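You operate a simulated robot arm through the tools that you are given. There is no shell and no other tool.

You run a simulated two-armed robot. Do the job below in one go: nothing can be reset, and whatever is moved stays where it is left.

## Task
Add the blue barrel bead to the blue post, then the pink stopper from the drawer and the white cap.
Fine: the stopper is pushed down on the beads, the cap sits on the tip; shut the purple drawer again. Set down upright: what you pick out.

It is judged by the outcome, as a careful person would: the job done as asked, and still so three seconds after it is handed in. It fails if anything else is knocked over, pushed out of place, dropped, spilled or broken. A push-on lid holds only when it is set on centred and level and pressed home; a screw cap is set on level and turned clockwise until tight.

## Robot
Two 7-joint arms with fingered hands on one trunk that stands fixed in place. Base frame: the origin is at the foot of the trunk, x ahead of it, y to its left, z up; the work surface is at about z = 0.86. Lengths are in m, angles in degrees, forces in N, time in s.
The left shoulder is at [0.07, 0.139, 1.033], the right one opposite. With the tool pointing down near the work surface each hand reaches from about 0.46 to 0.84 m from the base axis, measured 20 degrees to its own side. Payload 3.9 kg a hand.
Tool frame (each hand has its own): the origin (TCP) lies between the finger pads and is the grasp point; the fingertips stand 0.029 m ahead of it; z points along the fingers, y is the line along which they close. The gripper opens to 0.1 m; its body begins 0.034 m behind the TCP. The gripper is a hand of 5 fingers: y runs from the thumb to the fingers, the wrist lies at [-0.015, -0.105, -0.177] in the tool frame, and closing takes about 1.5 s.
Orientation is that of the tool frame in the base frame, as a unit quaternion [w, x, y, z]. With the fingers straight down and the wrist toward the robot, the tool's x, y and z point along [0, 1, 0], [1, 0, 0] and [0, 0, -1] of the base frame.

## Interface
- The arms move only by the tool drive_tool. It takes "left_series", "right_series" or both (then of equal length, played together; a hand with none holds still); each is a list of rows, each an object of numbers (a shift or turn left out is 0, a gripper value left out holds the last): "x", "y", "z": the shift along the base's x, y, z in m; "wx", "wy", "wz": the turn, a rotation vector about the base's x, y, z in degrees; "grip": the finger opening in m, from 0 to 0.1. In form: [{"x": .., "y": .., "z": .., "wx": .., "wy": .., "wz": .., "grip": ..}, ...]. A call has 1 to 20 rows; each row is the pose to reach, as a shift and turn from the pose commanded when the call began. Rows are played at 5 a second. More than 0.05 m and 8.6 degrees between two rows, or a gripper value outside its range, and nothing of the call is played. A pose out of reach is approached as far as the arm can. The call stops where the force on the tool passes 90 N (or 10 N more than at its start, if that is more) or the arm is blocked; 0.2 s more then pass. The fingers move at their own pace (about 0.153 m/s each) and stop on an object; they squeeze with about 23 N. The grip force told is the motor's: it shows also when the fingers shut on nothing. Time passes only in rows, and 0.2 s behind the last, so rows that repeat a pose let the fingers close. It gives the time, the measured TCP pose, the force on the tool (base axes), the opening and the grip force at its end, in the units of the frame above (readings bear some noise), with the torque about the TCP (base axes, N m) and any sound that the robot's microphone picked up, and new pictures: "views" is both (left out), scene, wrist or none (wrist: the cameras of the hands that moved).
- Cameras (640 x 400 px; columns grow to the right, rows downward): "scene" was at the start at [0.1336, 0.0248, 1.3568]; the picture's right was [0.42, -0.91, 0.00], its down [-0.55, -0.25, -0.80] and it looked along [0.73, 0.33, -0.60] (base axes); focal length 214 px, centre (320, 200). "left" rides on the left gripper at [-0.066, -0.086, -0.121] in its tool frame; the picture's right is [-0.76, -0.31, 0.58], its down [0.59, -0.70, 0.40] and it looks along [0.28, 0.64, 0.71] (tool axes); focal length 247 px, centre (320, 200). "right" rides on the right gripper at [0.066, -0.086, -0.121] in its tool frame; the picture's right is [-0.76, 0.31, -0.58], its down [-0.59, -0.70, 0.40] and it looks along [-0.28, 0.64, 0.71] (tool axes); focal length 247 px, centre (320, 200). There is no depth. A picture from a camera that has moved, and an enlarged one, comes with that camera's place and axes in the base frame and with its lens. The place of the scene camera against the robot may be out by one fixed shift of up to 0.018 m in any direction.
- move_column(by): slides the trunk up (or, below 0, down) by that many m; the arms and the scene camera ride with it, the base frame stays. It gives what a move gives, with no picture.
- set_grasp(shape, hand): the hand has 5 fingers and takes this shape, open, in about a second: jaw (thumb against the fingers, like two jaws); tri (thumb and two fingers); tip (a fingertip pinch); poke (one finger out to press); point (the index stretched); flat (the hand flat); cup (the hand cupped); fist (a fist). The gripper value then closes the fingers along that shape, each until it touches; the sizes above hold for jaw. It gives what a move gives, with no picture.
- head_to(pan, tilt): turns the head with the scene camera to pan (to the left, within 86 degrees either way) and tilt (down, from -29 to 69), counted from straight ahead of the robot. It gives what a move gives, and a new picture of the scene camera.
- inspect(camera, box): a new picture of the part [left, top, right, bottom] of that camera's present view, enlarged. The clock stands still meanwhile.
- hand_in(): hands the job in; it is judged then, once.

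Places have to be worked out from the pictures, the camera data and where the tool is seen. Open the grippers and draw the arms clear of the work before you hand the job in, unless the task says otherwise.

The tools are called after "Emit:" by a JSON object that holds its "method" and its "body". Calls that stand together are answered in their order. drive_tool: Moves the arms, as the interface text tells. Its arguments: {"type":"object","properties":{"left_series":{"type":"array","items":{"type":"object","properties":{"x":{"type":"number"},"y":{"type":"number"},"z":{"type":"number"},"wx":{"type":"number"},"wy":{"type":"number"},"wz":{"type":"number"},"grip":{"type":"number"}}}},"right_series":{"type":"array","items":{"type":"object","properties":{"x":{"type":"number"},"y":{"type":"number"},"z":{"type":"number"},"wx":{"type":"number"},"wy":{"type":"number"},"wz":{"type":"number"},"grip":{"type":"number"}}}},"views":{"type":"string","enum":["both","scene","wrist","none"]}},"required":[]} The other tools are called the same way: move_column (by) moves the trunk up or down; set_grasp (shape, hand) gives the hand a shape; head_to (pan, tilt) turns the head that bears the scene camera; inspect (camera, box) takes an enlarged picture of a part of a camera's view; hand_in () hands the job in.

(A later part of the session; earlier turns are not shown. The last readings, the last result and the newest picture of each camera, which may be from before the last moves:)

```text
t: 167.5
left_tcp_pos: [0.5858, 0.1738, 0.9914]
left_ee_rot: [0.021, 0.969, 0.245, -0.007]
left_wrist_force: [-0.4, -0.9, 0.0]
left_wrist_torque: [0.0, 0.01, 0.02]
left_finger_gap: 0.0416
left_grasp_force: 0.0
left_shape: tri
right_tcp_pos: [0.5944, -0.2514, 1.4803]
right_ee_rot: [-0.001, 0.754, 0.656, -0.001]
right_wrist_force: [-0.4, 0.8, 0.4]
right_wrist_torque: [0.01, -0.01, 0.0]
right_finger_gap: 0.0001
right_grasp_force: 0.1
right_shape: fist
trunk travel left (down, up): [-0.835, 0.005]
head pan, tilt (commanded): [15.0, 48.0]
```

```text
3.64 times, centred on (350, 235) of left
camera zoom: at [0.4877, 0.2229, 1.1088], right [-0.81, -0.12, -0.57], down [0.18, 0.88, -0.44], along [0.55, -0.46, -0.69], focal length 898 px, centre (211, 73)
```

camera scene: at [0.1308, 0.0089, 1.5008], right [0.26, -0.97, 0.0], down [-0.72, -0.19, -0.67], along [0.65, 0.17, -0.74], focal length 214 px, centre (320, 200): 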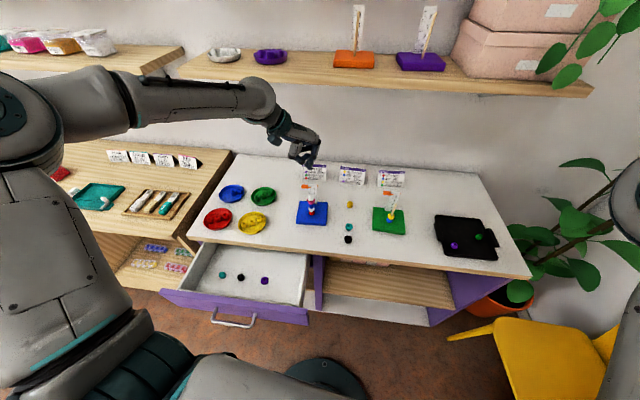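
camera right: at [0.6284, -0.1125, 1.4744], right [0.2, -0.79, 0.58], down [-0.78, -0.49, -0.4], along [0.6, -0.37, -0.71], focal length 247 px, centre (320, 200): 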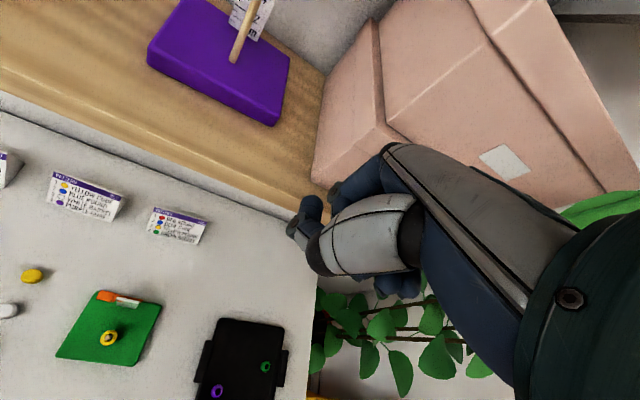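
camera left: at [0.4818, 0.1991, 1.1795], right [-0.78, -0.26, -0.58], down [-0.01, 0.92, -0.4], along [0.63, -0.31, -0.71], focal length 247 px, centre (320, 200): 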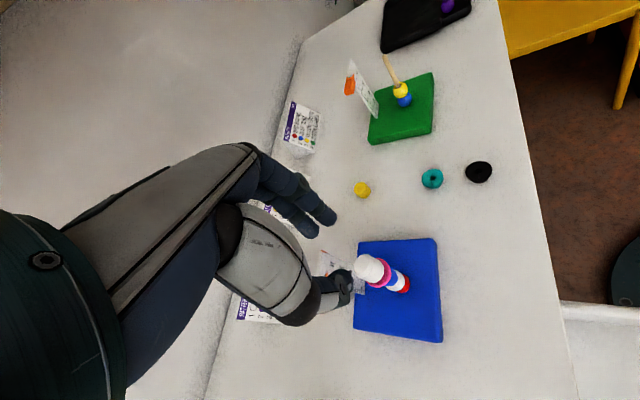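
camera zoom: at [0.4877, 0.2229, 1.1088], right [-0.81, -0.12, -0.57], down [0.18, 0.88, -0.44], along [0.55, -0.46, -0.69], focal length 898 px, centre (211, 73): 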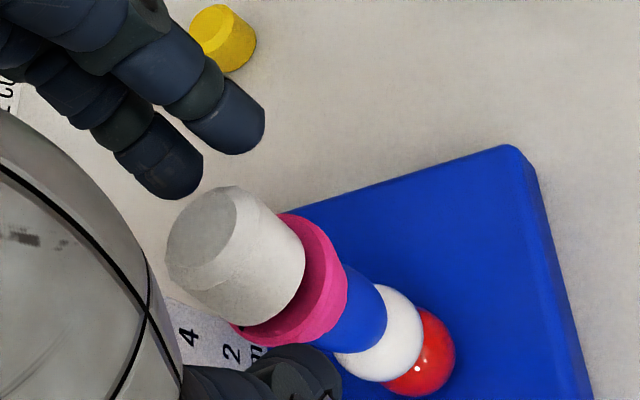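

The cap now stands almost vertical (about 3°). I lift the hand straight up away from it and check once more.

Emit:
{"method": "drive_tool", "body": {"left_series": [{"z": 0.01}, {"z": 0.025}, {"z": 0.045}, {"z": 0.075}, {"z": 0.11}, {"z": 0.11}], "views": "both"}}

Emit:
{"method": "inspect", "body": {"camera": "scene", "box": [303, 185, 323, 215]}}

Emit:
{"method": "inspect", "body": {"camera": "left", "box": [345, 235, 425, 315]}}

```text
t: 168.9
left_tcp_pos: [0.5844, 0.1761, 1.1018]
left_ee_rot: [0.021, 0.969, 0.245, -0.006]
left_wrist_force: [-0.1, 0.0, -0.4]
left_wrist_torque: [-0.03, 0.01, 0.0]
left_finger_gap: 0.0416
left_grasp_force: 0.0
left_shape: tri
right_tcp_pos: [0.5954, -0.251, 1.4798]
right_ee_rot: [-0.001, 0.755, 0.656, -0.001]
right_wrist_force: [0.5, 0.9, -0.3]
right_wrist_torque: [0.0, 0.01, 0.02]
right_finger_gap: 0.0001
right_grasp_force: 0.0
right_shape: fist
trunk travel left (down, up): [-0.835, 0.005]
head pan, tilt (commanded): [15.0, 48.0]
camera scene: at [0.1313, 0.0091, 1.5008], right [0.26, -0.97, 0.0], down [-0.72, -0.19, -0.67], along [0.65, 0.17, -0.74], focal length 214 px, centre (320, 200)
camera left: at [0.487, 0.2237, 1.2184], right [-0.81, -0.12, -0.57], down [0.18, 0.88, -0.44], along [0.55, -0.46, -0.69], focal length 247 px, centre (320, 200)
```

scene: 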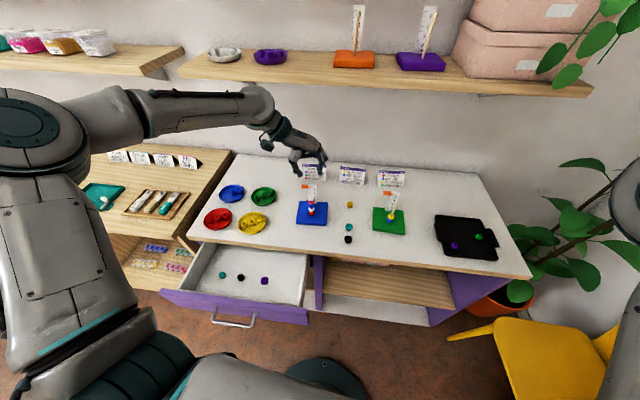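
left: 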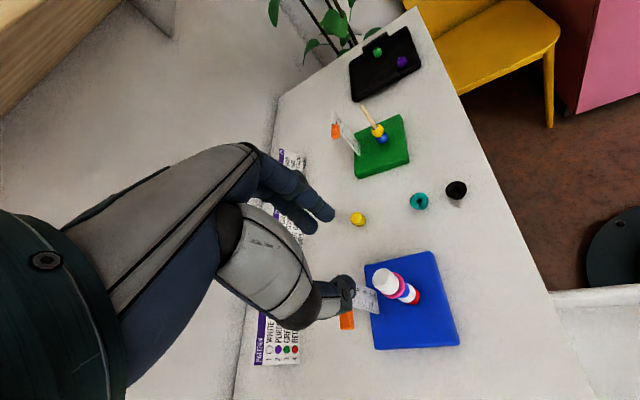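

```text
13.33 times, centred on (313, 200) of scene
camera zoom: at [0.1313, 0.0091, 1.5008], right [0.26, -0.97, 0.0], down [-0.72, -0.19, -0.67], along [0.65, 0.17, -0.74], focal length 2860 px, centre (413, 200)
```

zoom: 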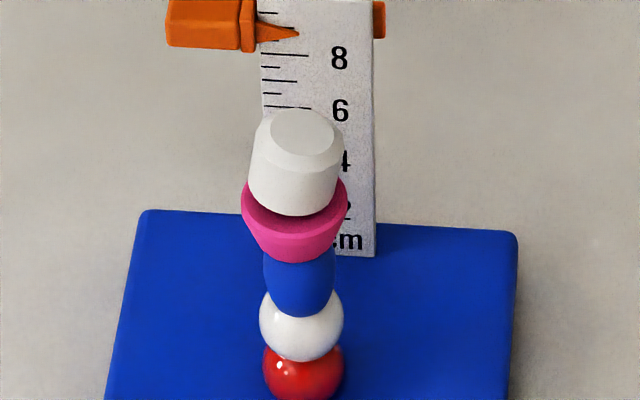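

```text
5.00 times, centred on (385, 275) of left
camera zoom: at [0.487, 0.2237, 1.2184], right [-0.81, -0.12, -0.57], down [0.18, 0.88, -0.44], along [0.55, -0.46, -0.69], focal length 1235 px, centre (-5, -175)
```

zoom: 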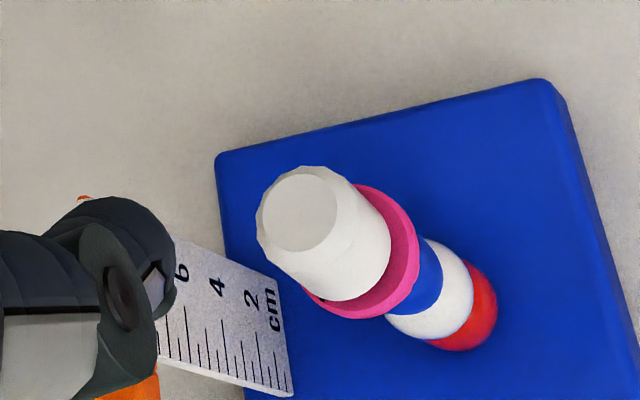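

The stack is complete: red, white, blue barrel, pink stopper, and the white cap upright on the tip. Now I level the hand, close the fingers, and head back toward the drawer to shut it.

Emit:
{"method": "drive_tool", "body": {"left_series": [{"wx": 1.2, "z": 0.01, "grip": 0.02}, {"wx": 2.5, "z": 0.02, "grip": 0.0}, {"wx": 2.5, "z": 0.02}], "views": "none"}}

Emit:
{"method": "drive_tool", "body": {"left_series": [{"x": -0.02, "y": 0.03, "wz": 5}, {"x": -0.04, "y": 0.065, "wz": 10}, {"x": -0.06, "y": 0.1, "wz": 15}, {"x": -0.08, "y": 0.135, "wz": 20}, {"x": -0.1, "y": 0.17, "wz": 26}, {"x": -0.12, "y": 0.205, "wz": 32}, {"x": -0.14, "y": 0.235, "z": -0.02, "wz": 38}, {"x": -0.16, "y": 0.26, "z": -0.04, "wz": 44}, {"x": -0.18, "y": 0.28, "z": -0.06, "wz": 51}, {"x": -0.2, "y": 0.29, "z": -0.08, "wz": 58}, {"x": -0.215, "y": 0.295, "z": -0.1, "wz": 65}, {"x": -0.225, "y": 0.295, "z": -0.12, "wz": 69}, {"x": -0.225, "y": 0.295, "z": -0.135, "wz": 69}, {"x": -0.225, "y": 0.295, "z": -0.135, "wz": 69}], "views": "both"}}

```text
t: 169.7
left_tcp_pos: [0.5862, 0.1745, 1.1205]
left_ee_rot: [0.001, 0.97, 0.245, -0.001]
left_wrist_force: [-0.2, 1.3, 0.4]
left_wrist_torque: [-0.02, 0.0, 0.0]
left_finger_gap: 0.0001
left_grasp_force: 22.7
left_shape: tri
right_tcp_pos: [0.5951, -0.2513, 1.4795]
right_ee_rot: [0.0, 0.755, 0.656, 0.0]
right_wrist_force: [0.3, -0.4, 0.7]
right_wrist_torque: [0.01, -0.02, -0.02]
right_finger_gap: 0.0
right_grasp_force: 0.0
right_shape: fist
trunk travel left (down, up): [-0.835, 0.005]
head pan, tilt (commanded): [15.0, 48.0]
```

```text
t: 172.7
left_tcp_pos: [0.3601, 0.4692, 0.986]
left_ee_rot: [0.0, 0.661, 0.751, 0.0]
left_wrist_force: [0.4, 0.5, 0.1]
left_wrist_torque: [-0.01, -0.02, -0.02]
left_finger_gap: 0.0
left_grasp_force: 23.4
left_shape: tri
right_tcp_pos: [0.5954, -0.2513, 1.4797]
right_ee_rot: [0.0, 0.755, 0.656, -0.001]
right_wrist_force: [-0.2, -0.5, -0.1]
right_wrist_torque: [0.0, -0.02, 0.0]
right_finger_gap: 0.0
right_grasp_force: 0.1
right_shape: fist
trunk travel left (down, up): [-0.835, 0.005]
head pan, tilt (commanded): [15.0, 48.0]
camera scene: at [0.1307, 0.0086, 1.5009], right [0.26, -0.97, 0.0], down [-0.72, -0.19, -0.67], along [0.65, 0.17, -0.74], focal length 214 px, centre (320, 200)
camera left: at [0.2844, 0.3922, 1.1054], right [-0.21, -0.79, -0.58], down [-0.77, 0.49, -0.4], along [0.6, 0.36, -0.71], focal length 247 px, centre (320, 200)
```

scene: 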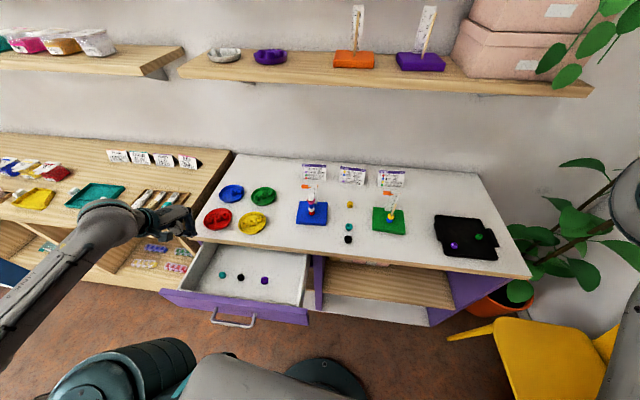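
left: 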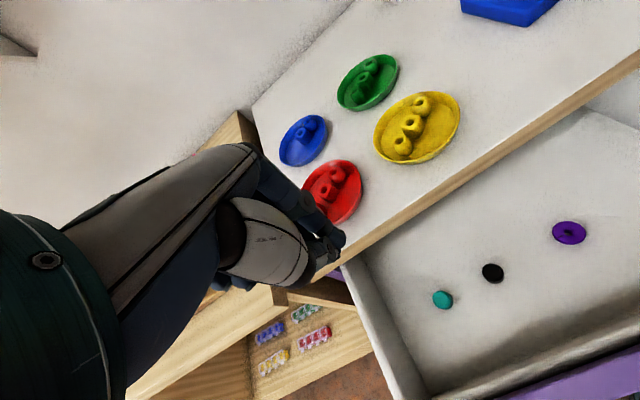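

I retrace the earlier path: tilt the hand forward 45° and swing down in front of the drawer, and turn the head to watch it.

Emit:
{"method": "head_to", "body": {"pan": 42, "tilt": 58}}

Emit:
{"method": "drive_tool", "body": {"left_series": [{"x": -0.015, "z": -0.015, "wx": 0.95, "wy": -7.43}, {"x": -0.03, "y": -0.005, "z": -0.03, "wx": 1.9, "wy": -14.9}, {"x": -0.045, "y": -0.01, "z": -0.045, "wx": 2.85, "wy": -22.3}, {"x": -0.065, "y": -0.015, "z": -0.06, "wx": 3.8, "wy": -29.7}, {"x": -0.09, "y": -0.03, "z": -0.07, "wx": 4.75, "wy": -37.2}, {"x": -0.115, "y": -0.045, "z": -0.08, "wx": 5.7, "wy": -44.6}, {"x": -0.145, "y": -0.07, "z": -0.09, "wx": 5.7, "wy": -44.6}, {"x": -0.17, "y": -0.1, "z": -0.1, "wx": 5.7, "wy": -44.6}, {"x": -0.185, "y": -0.13, "z": -0.115, "wx": 5.7, "wy": -44.6}, {"x": -0.185, "y": -0.13, "z": -0.115, "wx": 5.7, "wy": -44.6}], "views": "both"}}

Emit:
{"method": "inspect", "body": {"camera": "scene", "box": [220, 150, 380, 270]}}

```text
t: 173.6
left_tcp_pos: [0.3603, 0.4697, 0.9863]
left_ee_rot: [0.001, 0.66, 0.751, 0.0]
left_wrist_force: [-0.3, 0.2, -0.1]
left_wrist_torque: [-0.02, -0.03, 0.01]
left_finger_gap: 0.0
left_grasp_force: 23.6
left_shape: tri
right_tcp_pos: [0.5952, -0.2516, 1.4798]
right_ee_rot: [-0.001, 0.754, 0.656, -0.001]
right_wrist_force: [1.0, 0.3, -0.4]
right_wrist_torque: [0.0, 0.02, 0.0]
right_finger_gap: 0.0002
right_grasp_force: 0.0
right_shape: fist
trunk travel left (down, up): [-0.835, 0.005]
head pan, tilt (commanded): [42.0, 58.0]
camera scene: at [0.1059, 0.0345, 1.4879], right [0.67, -0.74, 0.0], down [-0.63, -0.57, -0.53], along [0.39, 0.35, -0.85], focal length 214 px, centre (320, 200)
```

scene: 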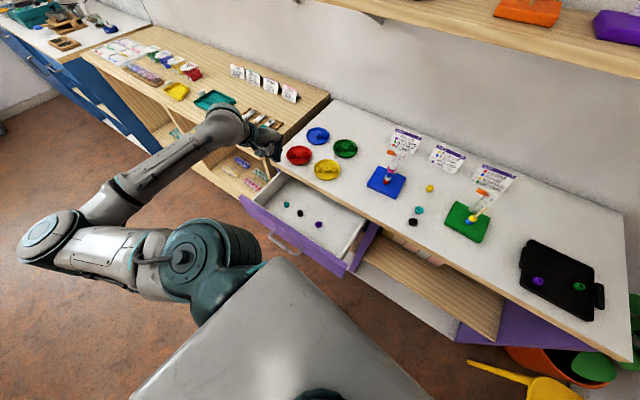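

```text
t: 175.8
left_tcp_pos: [0.1769, 0.3393, 0.871]
left_ee_rot: [0.252, 0.609, 0.695, 0.288]
left_wrist_force: [-0.3, -0.4, -0.1]
left_wrist_torque: [0.02, 0.01, -0.01]
left_finger_gap: 0.0001
left_grasp_force: 22.8
left_shape: tri
right_tcp_pos: [0.5959, -0.2518, 1.4793]
right_ee_rot: [-0.001, 0.754, 0.656, -0.001]
right_wrist_force: [-0.6, 0.7, -0.1]
right_wrist_torque: [-0.01, -0.02, 0.0]
right_finger_gap: 0.0003
right_grasp_force: 0.1
right_shape: fist
trunk travel left (down, up): [-0.835, 0.005]
head pan, tilt (commanded): [42.0, 58.0]
camera scene: at [0.106, 0.0343, 1.4879], right [0.67, -0.74, 0.0], down [-0.63, -0.57, -0.53], along [0.39, 0.35, -0.85], focal length 214 px, centre (320, 200)
camera left: at [0.0404, 0.2549, 0.8949], right [0.29, -0.73, -0.62], down [-0.29, 0.56, -0.78], along [0.91, 0.4, -0.05], focal length 247 px, centre (320, 200)
```

scene: 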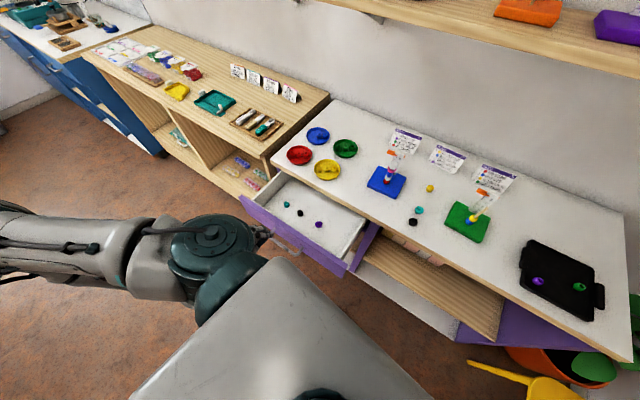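
left: 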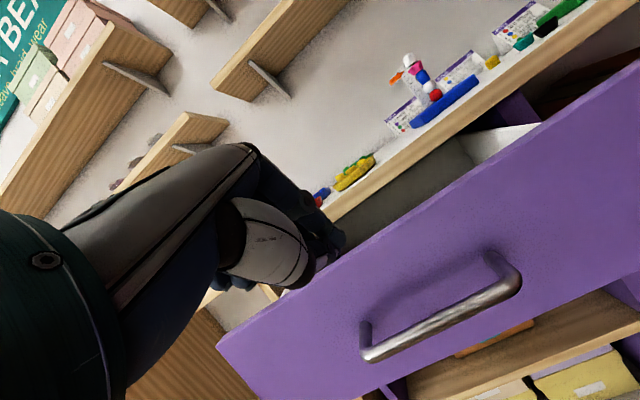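

```text
3.33 times, centred on (300, 210) of scene
camera zoom: at [0.106, 0.0343, 1.4879], right [0.67, -0.74, 0.0], down [-0.63, -0.57, -0.53], along [0.39, 0.35, -0.85], focal length 715 px, centre (387, 167)
```

zoom: 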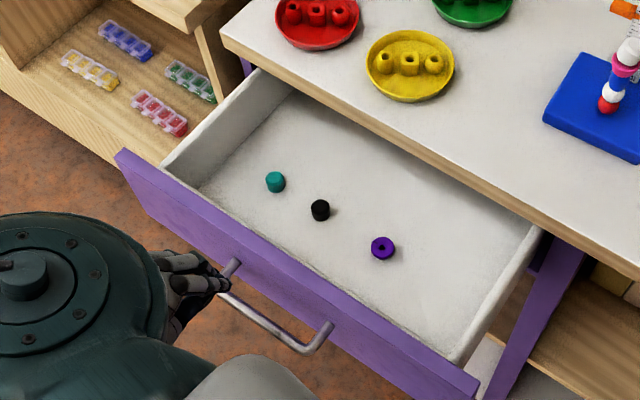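

The closed fingertips are just above and in front of the drawer's front. I lower to the panel's upper part, above the handle bar, and move forward until just short of contact.

Emit:
{"method": "drive_tool", "body": {"left_series": [{"z": -0.02}, {"z": -0.04}, {"z": -0.057}, {"x": 0.012, "y": 0.0015, "z": -0.057}, {"x": 0.024, "y": 0.003, "z": -0.057}, {"x": 0.024, "y": 0.003, "z": -0.057}], "views": "both"}}

Emit:
{"method": "inspect", "body": {"camera": "scene", "box": [220, 150, 380, 270]}}

```text
t: 177.2
left_tcp_pos: [0.1987, 0.3419, 0.8142]
left_ee_rot: [0.254, 0.61, 0.694, 0.286]
left_wrist_force: [1.0, -0.5, -0.4]
left_wrist_torque: [0.01, 0.01, 0.0]
left_finger_gap: 0.0
left_grasp_force: 22.9
left_shape: tri
right_tcp_pos: [0.5951, -0.2515, 1.4788]
right_ee_rot: [0.0, 0.755, 0.656, 0.0]
right_wrist_force: [-0.4, -0.6, 0.2]
right_wrist_torque: [-0.03, 0.0, 0.02]
right_finger_gap: 0.0002
right_grasp_force: 0.0
right_shape: fist
trunk travel left (down, up): [-0.835, 0.005]
head pan, tilt (commanded): [42.0, 58.0]
camera scene: at [0.1054, 0.0345, 1.488], right [0.67, -0.74, 0.0], down [-0.63, -0.57, -0.53], along [0.39, 0.35, -0.85], focal length 214 px, centre (320, 200)
camera left: at [0.0636, 0.2579, 0.8374], right [0.29, -0.73, -0.62], down [-0.29, 0.56, -0.78], along [0.91, 0.4, -0.05], focal length 247 px, centre (320, 200)
```

scene: 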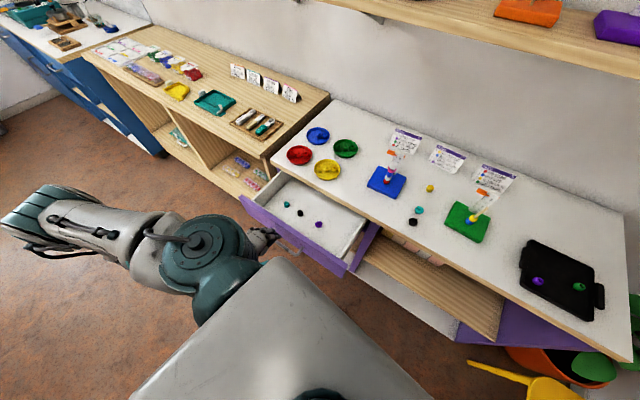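
left: 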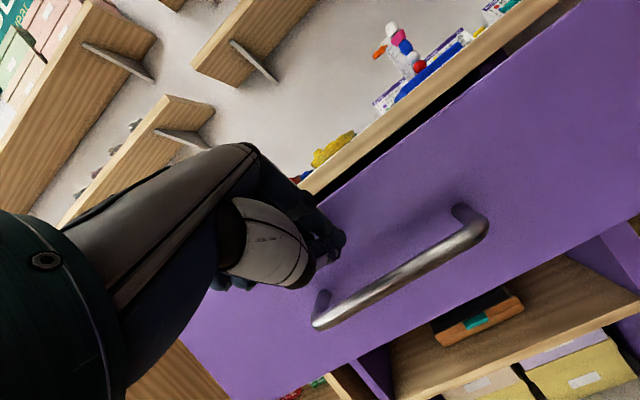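

```text
3.33 times, centred on (300, 210) of scene
camera zoom: at [0.1054, 0.0345, 1.488], right [0.67, -0.74, 0.0], down [-0.63, -0.57, -0.53], along [0.39, 0.35, -0.85], focal length 715 px, centre (387, 167)
```

zoom: 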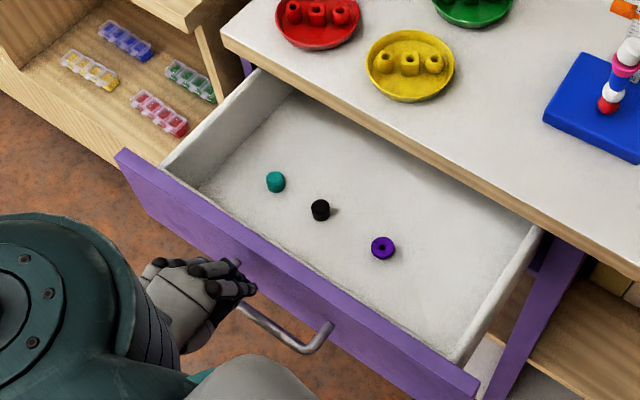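

The fingertips are just in front of the panel, above the bar. I push along the drawer direction, gently, 11 cm.

Emit:
{"method": "drive_tool", "body": {"left_series": [{"x": 0.008, "y": 0.001}, {"x": 0.016, "y": 0.002}, {"x": 0.024, "y": 0.003}, {"x": 0.032, "y": 0.0041}, {"x": 0.04, "y": 0.0051}, {"x": 0.05, "y": 0.0064}, {"x": 0.06, "y": 0.0077}, {"x": 0.07, "y": 0.009}, {"x": 0.08, "y": 0.0102}, {"x": 0.09, "y": 0.0115}, {"x": 0.1, "y": 0.0128}, {"x": 0.11, "y": 0.0141}, {"x": 0.11, "y": 0.0141}], "views": "both"}}

Emit:
{"method": "inspect", "body": {"camera": "scene", "box": [240, 140, 400, 260]}}

```text
t: 180.0
left_tcp_pos: [0.3099, 0.3554, 0.8137]
left_ee_rot: [0.254, 0.61, 0.694, 0.287]
left_wrist_force: [0.4, 0.4, 0.1]
left_wrist_torque: [0.01, -0.01, -0.01]
left_finger_gap: 0.0
left_grasp_force: 23.1
left_shape: tri
right_tcp_pos: [0.5937, -0.2525, 1.4803]
right_ee_rot: [-0.001, 0.754, 0.657, 0.0]
right_wrist_force: [0.1, 0.3, 1.0]
right_wrist_torque: [0.03, -0.01, 0.03]
right_finger_gap: 0.0001
right_grasp_force: 0.1
right_shape: fist
trunk travel left (down, up): [-0.835, 0.005]
head pan, tilt (commanded): [42.0, 58.0]
camera scene: at [0.1056, 0.0345, 1.488], right [0.67, -0.74, 0.0], down [-0.63, -0.57, -0.53], along [0.39, 0.35, -0.85], focal length 214 px, centre (320, 200)
camera left: at [0.1736, 0.2723, 0.8377], right [0.29, -0.73, -0.62], down [-0.29, 0.56, -0.78], along [0.91, 0.4, -0.05], focal length 247 px, centre (320, 200)
```

scene: 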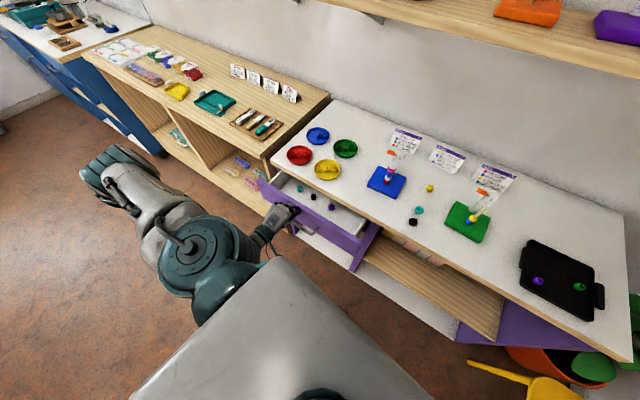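
left: 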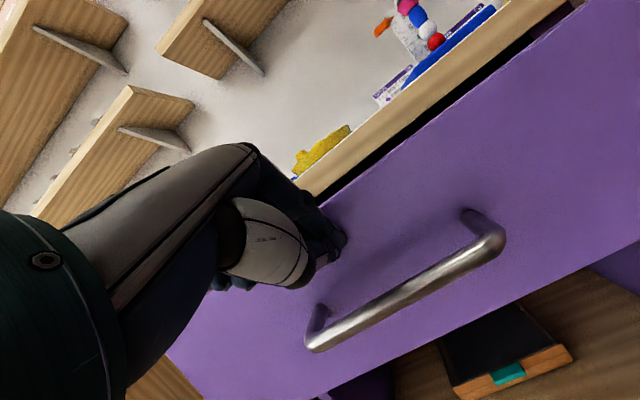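

```text
3.33 times, centred on (320, 200) of scene
camera zoom: at [0.1056, 0.0345, 1.488], right [0.67, -0.74, 0.0], down [-0.63, -0.57, -0.53], along [0.39, 0.35, -0.85], focal length 715 px, centre (320, 200)
```

zoom: 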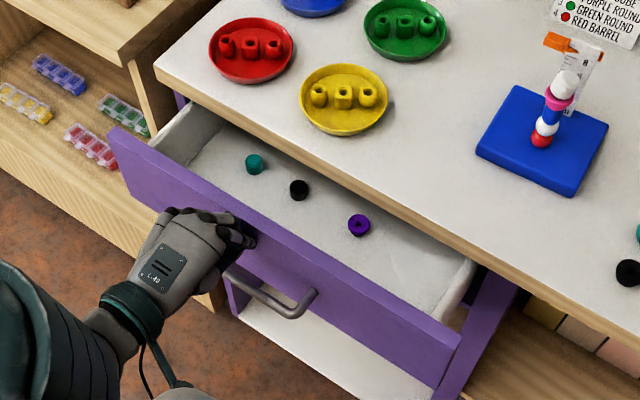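

The drawer closes smoothly; the items inside stay put. I push another 7.5 cm.

Emit:
{"method": "drive_tool", "body": {"left_series": [{"x": 0.01, "y": 0.0013}, {"x": 0.02, "y": 0.0026}, {"x": 0.03, "y": 0.0038}, {"x": 0.04, "y": 0.0051}, {"x": 0.05, "y": 0.0064}, {"x": 0.058, "y": 0.0074}, {"x": 0.066, "y": 0.0084}, {"x": 0.074, "y": 0.0095}, {"x": 0.074, "y": 0.0095}], "views": "both"}}

Emit:
{"method": "inspect", "body": {"camera": "scene", "box": [240, 140, 400, 260]}}

```text
t: 182.0
left_tcp_pos: [0.3836, 0.3661, 0.8148]
left_ee_rot: [0.254, 0.61, 0.694, 0.286]
left_wrist_force: [1.2, 0.0, 0.8]
left_wrist_torque: [0.0, 0.01, -0.01]
left_finger_gap: 0.0001
left_grasp_force: 23.2
left_shape: tri
right_tcp_pos: [0.5945, -0.2525, 1.4792]
right_ee_rot: [0.0, 0.755, 0.656, 0.0]
right_wrist_force: [-1.2, 0.2, 0.2]
right_wrist_torque: [-0.03, 0.0, -0.01]
right_finger_gap: 0.0001
right_grasp_force: 0.1
right_shape: fist
trunk travel left (down, up): [-0.835, 0.005]
head pan, tilt (commanded): [42.0, 58.0]
camera scene: at [0.1057, 0.0345, 1.4879], right [0.67, -0.74, 0.0], down [-0.63, -0.57, -0.53], along [0.39, 0.35, -0.85], focal length 214 px, centre (320, 200)
camera left: at [0.2476, 0.2817, 0.8374], right [0.29, -0.73, -0.62], down [-0.29, 0.55, -0.78], along [0.91, 0.4, -0.05], focal length 247 px, centre (320, 200)
```

scene: 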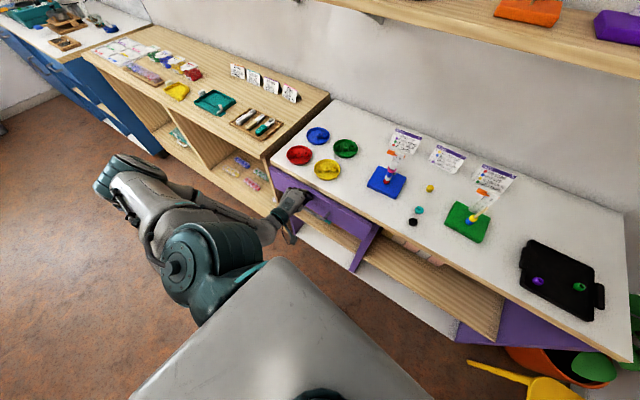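
left: 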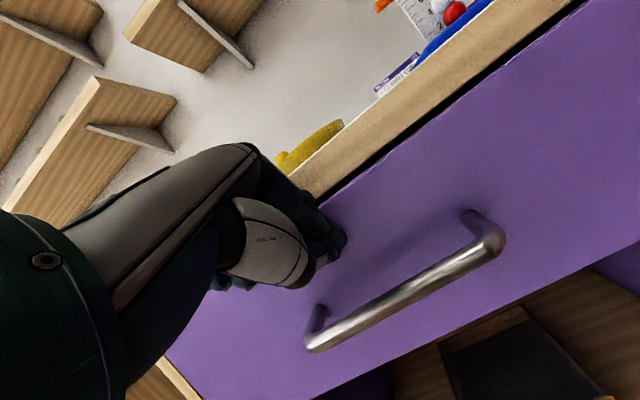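

```text
3.33 times, centred on (320, 200) of scene
camera zoom: at [0.1057, 0.0345, 1.4879], right [0.67, -0.74, 0.0], down [-0.63, -0.57, -0.53], along [0.39, 0.35, -0.85], focal length 715 px, centre (320, 200)
```

zoom: 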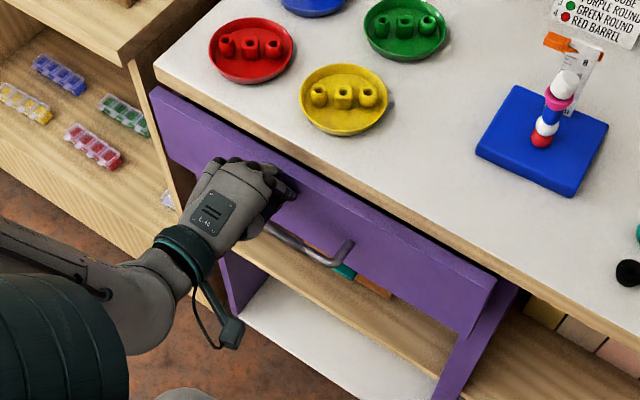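

Nearly shut, about 1.5 cm to go. I push in 3 mm steps and watch for the stop.

Emit:
{"method": "drive_tool", "body": {"left_series": [{"x": 0.003, "y": 0.0004}, {"x": 0.006, "y": 0.0008}, {"x": 0.009, "y": 0.0012}, {"x": 0.012, "y": 0.0015}, {"x": 0.012, "y": 0.0015}], "views": "wrist"}}

Emit:
{"method": "inspect", "body": {"camera": "scene", "box": [240, 140, 400, 260]}}

```text
t: 183.2
left_tcp_pos: [0.3964, 0.3689, 0.8148]
left_ee_rot: [0.253, 0.61, 0.694, 0.286]
left_wrist_force: [0.1, 0.0, 0.3]
left_wrist_torque: [0.03, -0.02, -0.01]
left_finger_gap: 0.0004
left_grasp_force: 22.9
left_shape: tri
right_tcp_pos: [0.5941, -0.252, 1.4793]
right_ee_rot: [0.0, 0.755, 0.656, -0.001]
right_wrist_force: [-0.4, 0.0, 0.7]
right_wrist_torque: [0.01, -0.02, 0.0]
right_finger_gap: 0.0
right_grasp_force: 0.0
right_shape: fist
trunk travel left (down, up): [-0.835, 0.005]
head pan, tilt (commanded): [42.0, 58.0]
camera left: at [0.2598, 0.2831, 0.8372], right [0.29, -0.73, -0.62], down [-0.29, 0.56, -0.78], along [0.91, 0.4, -0.05], focal length 247 px, centre (320, 200)
```

left: 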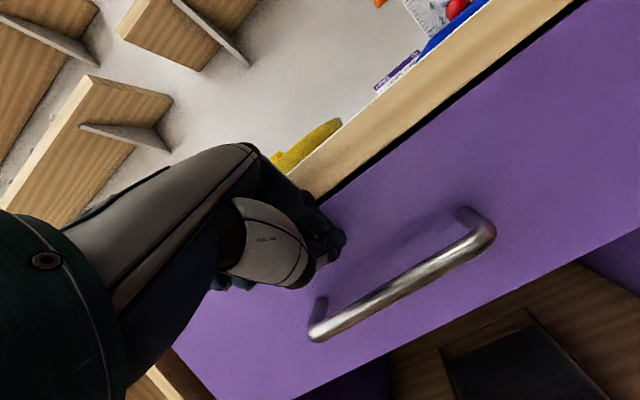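

```text
3.33 times, centred on (320, 200) of scene
camera zoom: at [0.1058, 0.0345, 1.4879], right [0.67, -0.74, 0.0], down [-0.63, -0.57, -0.53], along [0.39, 0.35, -0.85], focal length 715 px, centre (320, 200)
```

zoom: 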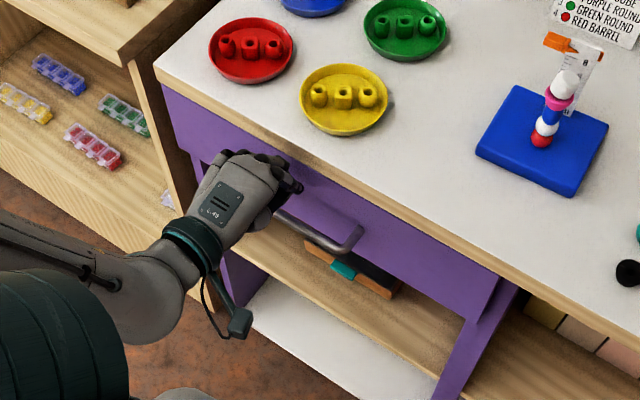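

The panel looks almost flush and there is no force. I push a few mm more to confirm it has reached its stop.

Emit:
{"method": "drive_tool", "body": {"left_series": [{"x": 0.002, "y": 0.0003}, {"x": 0.004, "y": 0.0005}, {"x": 0.006, "y": 0.0008}, {"x": 0.008, "y": 0.001}, {"x": 0.008, "y": 0.001}], "views": "wrist"}}

Emit:
{"method": "inspect", "body": {"camera": "scene", "box": [240, 140, 400, 260]}}

```text
t: 184.4
left_tcp_pos: [0.4037, 0.3686, 0.8138]
left_ee_rot: [0.253, 0.611, 0.694, 0.285]
left_wrist_force: [0.0, 0.6, -0.6]
left_wrist_torque: [0.01, 0.01, 0.0]
left_finger_gap: 0.0
left_grasp_force: 23.1
left_shape: tri
right_tcp_pos: [0.5946, -0.2524, 1.4809]
right_ee_rot: [0.0, 0.754, 0.656, -0.001]
right_wrist_force: [-0.1, -0.6, 0.1]
right_wrist_torque: [0.01, 0.01, 0.02]
right_finger_gap: 0.0001
right_grasp_force: 0.1
right_shape: fist
trunk travel left (down, up): [-0.835, 0.005]
head pan, tilt (commanded): [42.0, 58.0]
camera left: at [0.2676, 0.2841, 0.8373], right [0.29, -0.73, -0.62], down [-0.29, 0.55, -0.78], along [0.91, 0.4, -0.05], focal length 247 px, centre (320, 200)
```

left: 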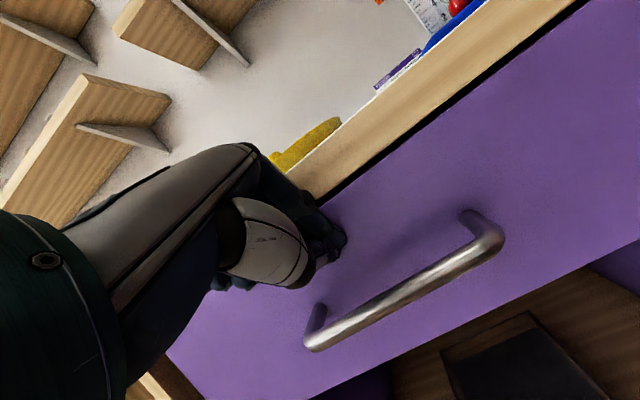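

```text
3.33 times, centred on (320, 200) of scene
camera zoom: at [0.1058, 0.0345, 1.4879], right [0.67, -0.74, 0.0], down [-0.63, -0.57, -0.53], along [0.39, 0.35, -0.85], focal length 715 px, centre (320, 200)
```

zoom: 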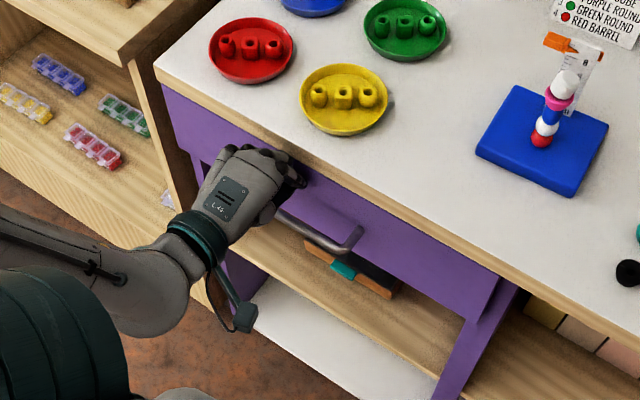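

The handle has returned to its original place (right corner near (0.404, 0.281)), so the drawer seems shut. One more gentle push to confirm it's against its stop.

Emit:
{"method": "drive_tool", "body": {"left_series": [{"x": 0.002, "y": 0.0003}, {"x": 0.004, "y": 0.0005}, {"x": 0.006, "y": 0.0008}, {"x": 0.006, "y": 0.0008}], "views": "wrist"}}

Emit:
{"method": "inspect", "body": {"camera": "scene", "box": [240, 140, 400, 260]}}

```text
t: 185.4
left_tcp_pos: [0.407, 0.3693, 0.8146]
left_ee_rot: [0.253, 0.61, 0.694, 0.287]
left_wrist_force: [-18.1, -1.3, 3.3]
left_wrist_torque: [-0.04, 0.2, -0.04]
left_finger_gap: 0.0
left_grasp_force: 22.7
left_shape: tri
right_tcp_pos: [0.5915, -0.2528, 1.4805]
right_ee_rot: [0.0, 0.755, 0.656, 0.002]
right_wrist_force: [-0.3, 0.1, -0.4]
right_wrist_torque: [0.02, 0.01, -0.02]
right_finger_gap: 0.0
right_grasp_force: 0.0
right_shape: fist
trunk travel left (down, up): [-0.835, 0.005]
head pan, tilt (commanded): [42.0, 58.0]
camera left: at [0.2707, 0.284, 0.8378], right [0.29, -0.73, -0.62], down [-0.29, 0.56, -0.78], along [0.91, 0.4, -0.05], focal length 247 px, centre (320, 200)
```

left: 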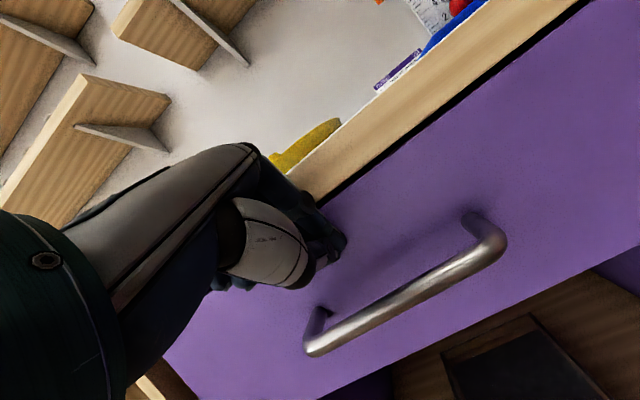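

```text
3.33 times, centred on (320, 200) of scene
camera zoom: at [0.1019, 0.0337, 1.4883], right [0.67, -0.74, 0.0], down [-0.63, -0.57, -0.53], along [0.4, 0.36, -0.85], focal length 715 px, centre (320, 200)
```

zoom: 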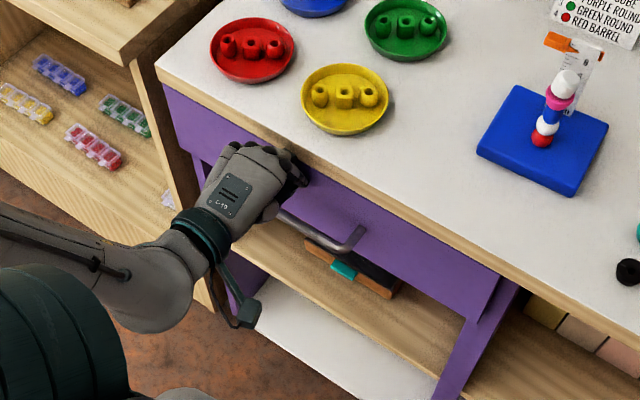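

18 N against the stop: the drawer is shut. I back the hand away and look at the drawer front.

Emit:
{"method": "drive_tool", "body": {"left_series": [{"x": -0.01, "y": -0.001}, {"x": -0.03, "y": -0.004}, {"x": -0.055, "y": 0.01, "z": 0.005}, {"x": -0.075, "y": 0.04, "z": 0.01}, {"x": -0.075, "y": 0.075, "z": 0.015}, {"x": -0.075, "y": 0.11, "z": 0.02}, {"x": -0.075, "y": 0.11, "z": 0.02}], "views": "both"}}

Emit:
{"method": "inspect", "body": {"camera": "scene", "box": [240, 140, 400, 260]}}

```text
t: 187.0
left_tcp_pos: [0.332, 0.4804, 0.8348]
left_ee_rot: [0.254, 0.61, 0.694, 0.286]
left_wrist_force: [-0.3, -0.4, -0.7]
left_wrist_torque: [-0.01, -0.02, 0.01]
left_finger_gap: 0.0
left_grasp_force: 22.9
left_shape: tri
right_tcp_pos: [0.5948, -0.2517, 1.4797]
right_ee_rot: [0.001, 0.754, 0.656, 0.0]
right_wrist_force: [0.2, -0.2, 0.0]
right_wrist_torque: [0.03, 0.01, 0.02]
right_finger_gap: 0.0
right_grasp_force: 0.0
right_shape: fist
trunk travel left (down, up): [-0.835, 0.005]
head pan, tilt (commanded): [42.0, 58.0]
camera scene: at [0.1054, 0.0342, 1.488], right [0.67, -0.74, 0.0], down [-0.63, -0.57, -0.53], along [0.39, 0.35, -0.85], focal length 214 px, centre (320, 200)
camera left: at [0.1972, 0.3959, 0.858], right [0.29, -0.73, -0.62], down [-0.29, 0.55, -0.78], along [0.91, 0.4, -0.05], focal length 247 px, centre (320, 200)
```

scene: 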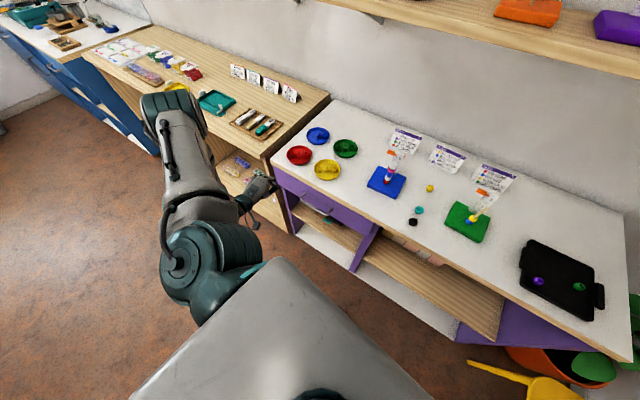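
left: 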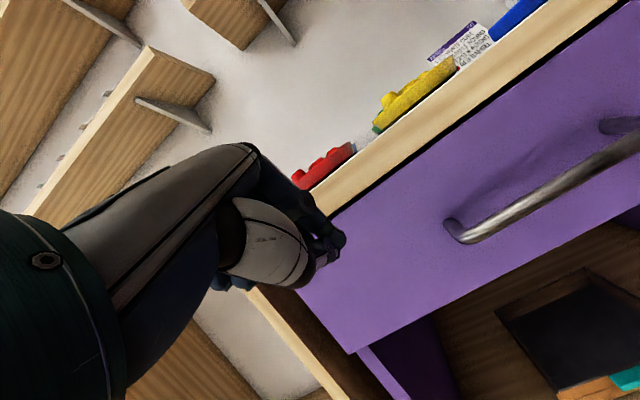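

```text
3.33 times, centred on (320, 200) of scene
camera zoom: at [0.1054, 0.0342, 1.488], right [0.67, -0.74, 0.0], down [-0.63, -0.57, -0.53], along [0.39, 0.35, -0.85], focal length 715 px, centre (320, 200)
```

zoom: 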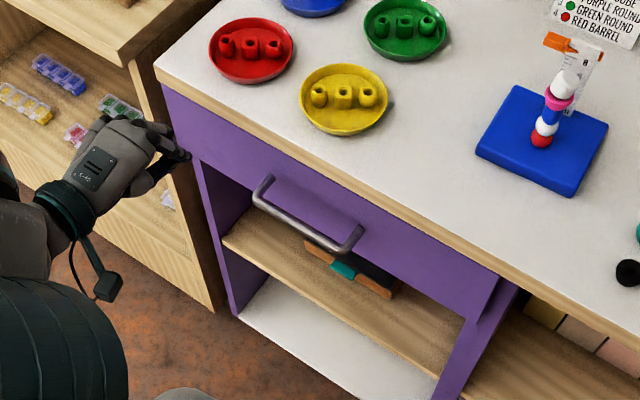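

The drawer front is flush like at the start. I raise the left hand out of the way, levelling it and opening it.

Emit:
{"method": "drive_tool", "body": {"left_series": [{"z": 0.03}, {"z": 0.06, "wx": -0.95, "wy": 7.43}, {"x": 0.005, "z": 0.09, "wx": -1.9, "wy": 14.9}, {"x": 0.01, "z": 0.12, "wx": -2.85, "wy": 22.3}, {"x": 0.015, "z": 0.15, "wx": -3.8, "wy": 29.7}, {"x": 0.02, "z": 0.18, "wx": -4.75, "wy": 37.2}, {"x": 0.03, "z": 0.21, "wx": -5.7, "wy": 44.6}, {"x": 0.03, "z": 0.24, "wx": -5.7, "wy": 44.6, "grip": 0.05}, {"x": 0.03, "z": 0.27, "wx": -5.7, "wy": 44.6, "grip": 0.1}, {"x": 0.03, "z": 0.27, "wx": -5.7, "wy": 44.6, "grip": 0.1}], "views": "none"}}

Emit:
{"method": "head_to", "body": {"pan": 15, "tilt": 48}}

Emit:
{"method": "inspect", "body": {"camera": "scene", "box": [303, 185, 323, 215]}}

Emit:
{"method": "inspect", "body": {"camera": "scene", "box": [180, 150, 300, 250]}}

```text
t: 189.2
left_tcp_pos: [0.3653, 0.4807, 1.1035]
left_ee_rot: [0.001, 0.659, 0.752, 0.0]
left_wrist_force: [0.8, -0.4, -0.4]
left_wrist_torque: [0.0, -0.01, 0.03]
left_finger_gap: 0.0997
left_grasp_force: 0.0
left_shape: tri
right_tcp_pos: [0.5957, -0.2513, 1.4799]
right_ee_rot: [-0.001, 0.755, 0.656, -0.001]
right_wrist_force: [0.0, 0.3, -0.4]
right_wrist_torque: [-0.02, 0.01, 0.0]
right_finger_gap: 0.0001
right_grasp_force: 0.1
right_shape: fist
trunk travel left (down, up): [-0.835, 0.005]
head pan, tilt (commanded): [42.0, 58.0]
```

```text
t: 190.1
left_tcp_pos: [0.3645, 0.4795, 1.1039]
left_ee_rot: [0.001, 0.66, 0.751, -0.001]
left_wrist_force: [0.6, -0.3, 0.8]
left_wrist_torque: [-0.02, 0.03, -0.03]
left_finger_gap: 0.0996
left_grasp_force: 0.1
left_shape: tri
right_tcp_pos: [0.5944, -0.2518, 1.4802]
right_ee_rot: [0.0, 0.755, 0.656, 0.0]
right_wrist_force: [-0.1, -0.7, 0.5]
right_wrist_torque: [0.03, 0.01, -0.01]
right_finger_gap: 0.0
right_grasp_force: 0.0
right_shape: fist
trunk travel left (down, up): [-0.835, 0.005]
head pan, tilt (commanded): [15.0, 48.0]
camera scene: at [0.1304, 0.0088, 1.5009], right [0.26, -0.97, 0.0], down [-0.72, -0.19, -0.67], along [0.65, 0.17, -0.74], focal length 214 px, centre (320, 200)
```

scene: 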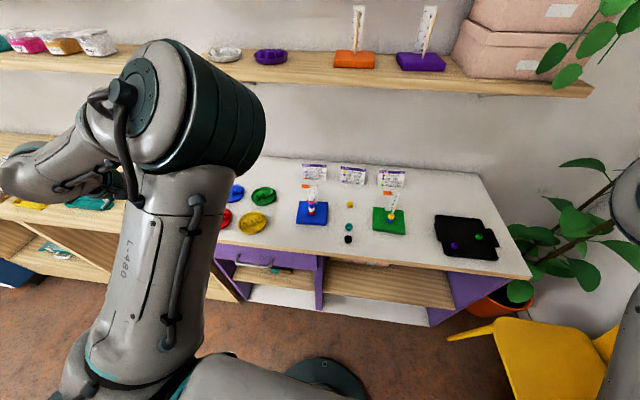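

```text
13.33 times, centred on (313, 200) of scene
camera zoom: at [0.1304, 0.0088, 1.5009], right [0.26, -0.97, 0.0], down [-0.72, -0.19, -0.67], along [0.65, 0.17, -0.74], focal length 2860 px, centre (413, 200)
```

zoom: 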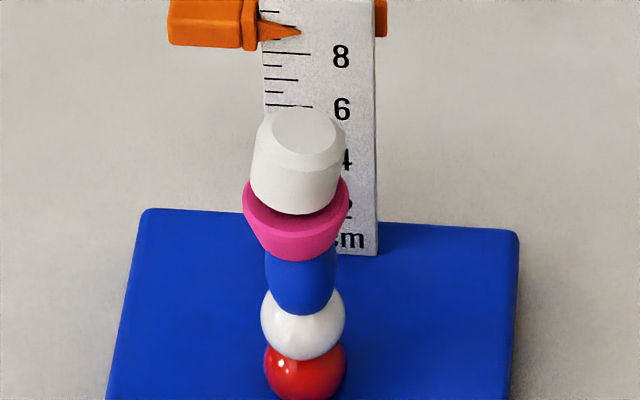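

```text
4.00 times, centred on (240, 200) of scene
camera zoom: at [0.1304, 0.0088, 1.5009], right [0.26, -0.97, 0.0], down [-0.72, -0.19, -0.67], along [0.65, 0.17, -0.74], focal length 858 px, centre (640, 200)
```

zoom: 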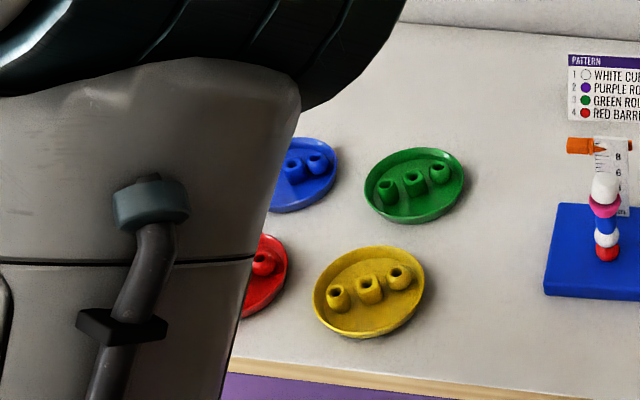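

The stack stands unchanged. I open the right hand too and take one more look at the stack from the left wrist camera.

Emit:
{"method": "set_grasp", "body": {"hand": "right", "shape": "jaw"}}

Emit:
{"method": "drive_tool", "body": {"left_series": [{"grip": 0.1}, {"grip": 0.1}], "views": "both"}}

Emit:
{"method": "inspect", "body": {"camera": "left", "box": [420, 0, 640, 120]}}

```text
t: 191.0
left_tcp_pos: [0.3662, 0.4804, 1.1029]
left_ee_rot: [0.001, 0.66, 0.751, -0.001]
left_wrist_force: [0.1, -1.0, 0.1]
left_wrist_torque: [0.03, -0.02, -0.01]
left_finger_gap: 0.0998
left_grasp_force: 0.0
left_shape: tri
right_tcp_pos: [0.5949, -0.2526, 1.4803]
right_ee_rot: [-0.001, 0.754, 0.656, -0.001]
right_wrist_force: [-0.5, 0.1, 0.5]
right_wrist_torque: [-0.01, -0.03, 0.0]
right_finger_gap: 0.0998
right_grasp_force: 0.2
right_shape: jaw
trunk travel left (down, up): [-0.835, 0.005]
head pan, tilt (commanded): [15.0, 48.0]
```

```text
t: 191.6
left_tcp_pos: [0.3654, 0.481, 1.1039]
left_ee_rot: [0.001, 0.66, 0.751, 0.0]
left_wrist_force: [0.4, 0.0, -0.2]
left_wrist_torque: [0.03, 0.03, 0.0]
left_finger_gap: 0.0999
left_grasp_force: 0.0
left_shape: tri
right_tcp_pos: [0.594, -0.2518, 1.4797]
right_ee_rot: [-0.001, 0.755, 0.656, -0.002]
right_wrist_force: [-0.6, 0.2, 0.0]
right_wrist_torque: [-0.03, -0.04, 0.02]
right_finger_gap: 0.0998
right_grasp_force: 0.0
right_shape: jaw
trunk travel left (down, up): [-0.835, 0.005]
head pan, tilt (commanded): [15.0, 48.0]
camera scene: at [0.1307, 0.0088, 1.5009], right [0.26, -0.97, 0.0], down [-0.72, -0.19, -0.67], along [0.65, 0.17, -0.74], focal length 214 px, centre (320, 200)
camera left: at [0.2889, 0.4029, 1.223], right [-0.21, -0.79, -0.58], down [-0.77, 0.49, -0.4], along [0.6, 0.36, -0.71], focal length 247 px, centre (320, 200)
```

scene: 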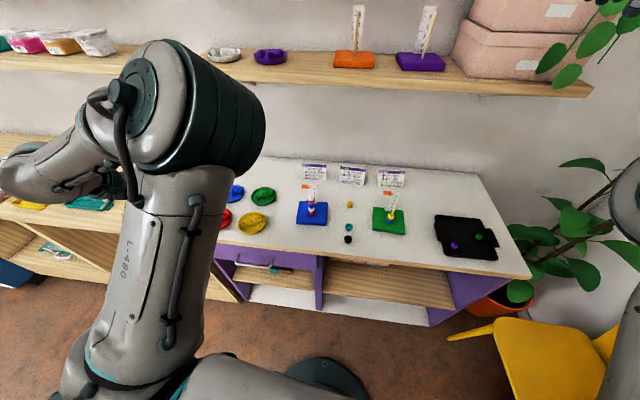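
left: 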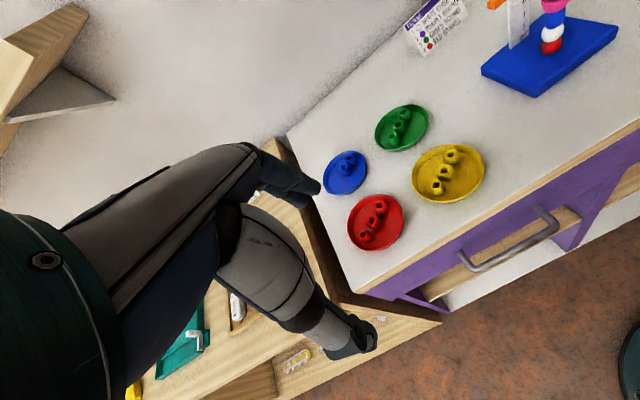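

```text
2.91 times, centred on (530, 60) of left
camera zoom: at [0.2889, 0.4029, 1.223], right [-0.21, -0.79, -0.58], down [-0.77, 0.49, -0.4], along [0.6, 0.36, -0.71], focal length 718 px, centre (-291, 607)
```

zoom: 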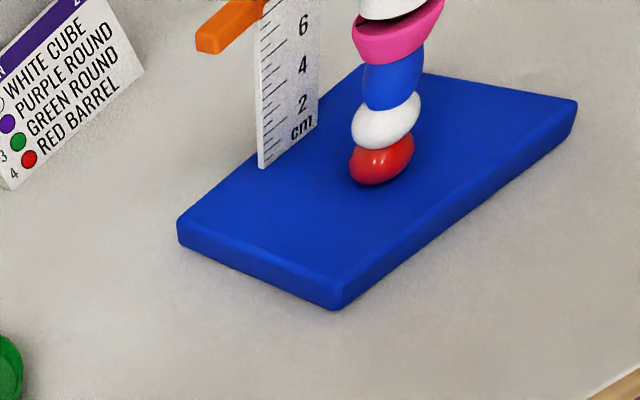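

The cap is cut off at the picture's edge, so I tilt the left hand a little to bring the whole stack into its side view.

Emit:
{"method": "drive_tool", "body": {"left_series": [{"wx": 0.9, "wy": -7}, {"wx": 1.9, "wy": -15}, {"wx": 1.9, "wy": -15}], "views": "wrist"}}

Emit:
{"method": "inspect", "body": {"camera": "left", "box": [450, 0, 640, 140]}}

```text
t: 192.4
left_tcp_pos: [0.3661, 0.4793, 1.104]
left_ee_rot: [0.087, 0.655, 0.744, 0.098]
left_wrist_force: [-0.2, -0.4, -0.3]
left_wrist_torque: [0.0, 0.0, 0.03]
left_finger_gap: 0.0998
left_grasp_force: 0.0
left_shape: tri
right_tcp_pos: [0.5968, -0.2509, 1.4809]
right_ee_rot: [-0.001, 0.755, 0.655, -0.001]
right_wrist_force: [-0.5, 0.3, -0.7]
right_wrist_torque: [0.0, 0.0, -0.01]
right_finger_gap: 0.1
right_grasp_force: 0.1
right_shape: jaw
trunk travel left (down, up): [-0.835, 0.005]
head pan, tilt (commanded): [15.0, 48.0]
camera left: at [0.261, 0.3987, 1.1966], right [-0.05, -0.77, -0.64], down [-0.64, 0.51, -0.57], along [0.76, 0.38, -0.52], focal length 247 px, centre (320, 200)
```

left: 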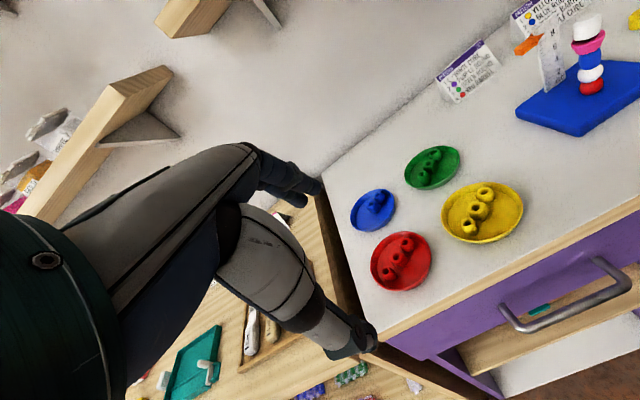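

```text
2.86 times, centred on (545, 70) of left
camera zoom: at [0.261, 0.3987, 1.1966], right [-0.05, -0.77, -0.64], down [-0.64, 0.51, -0.57], along [0.76, 0.38, -0.52], focal length 706 px, centre (-323, 571)
```

zoom: 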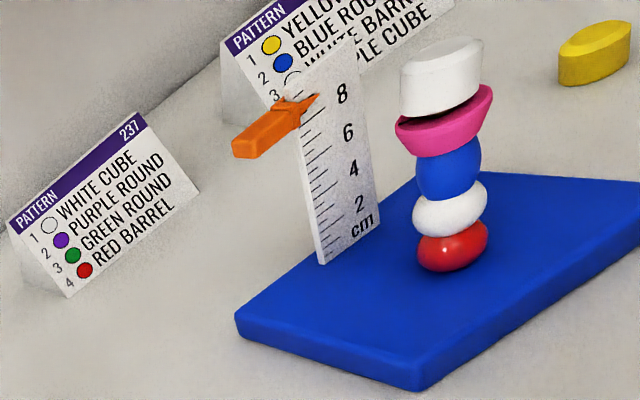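

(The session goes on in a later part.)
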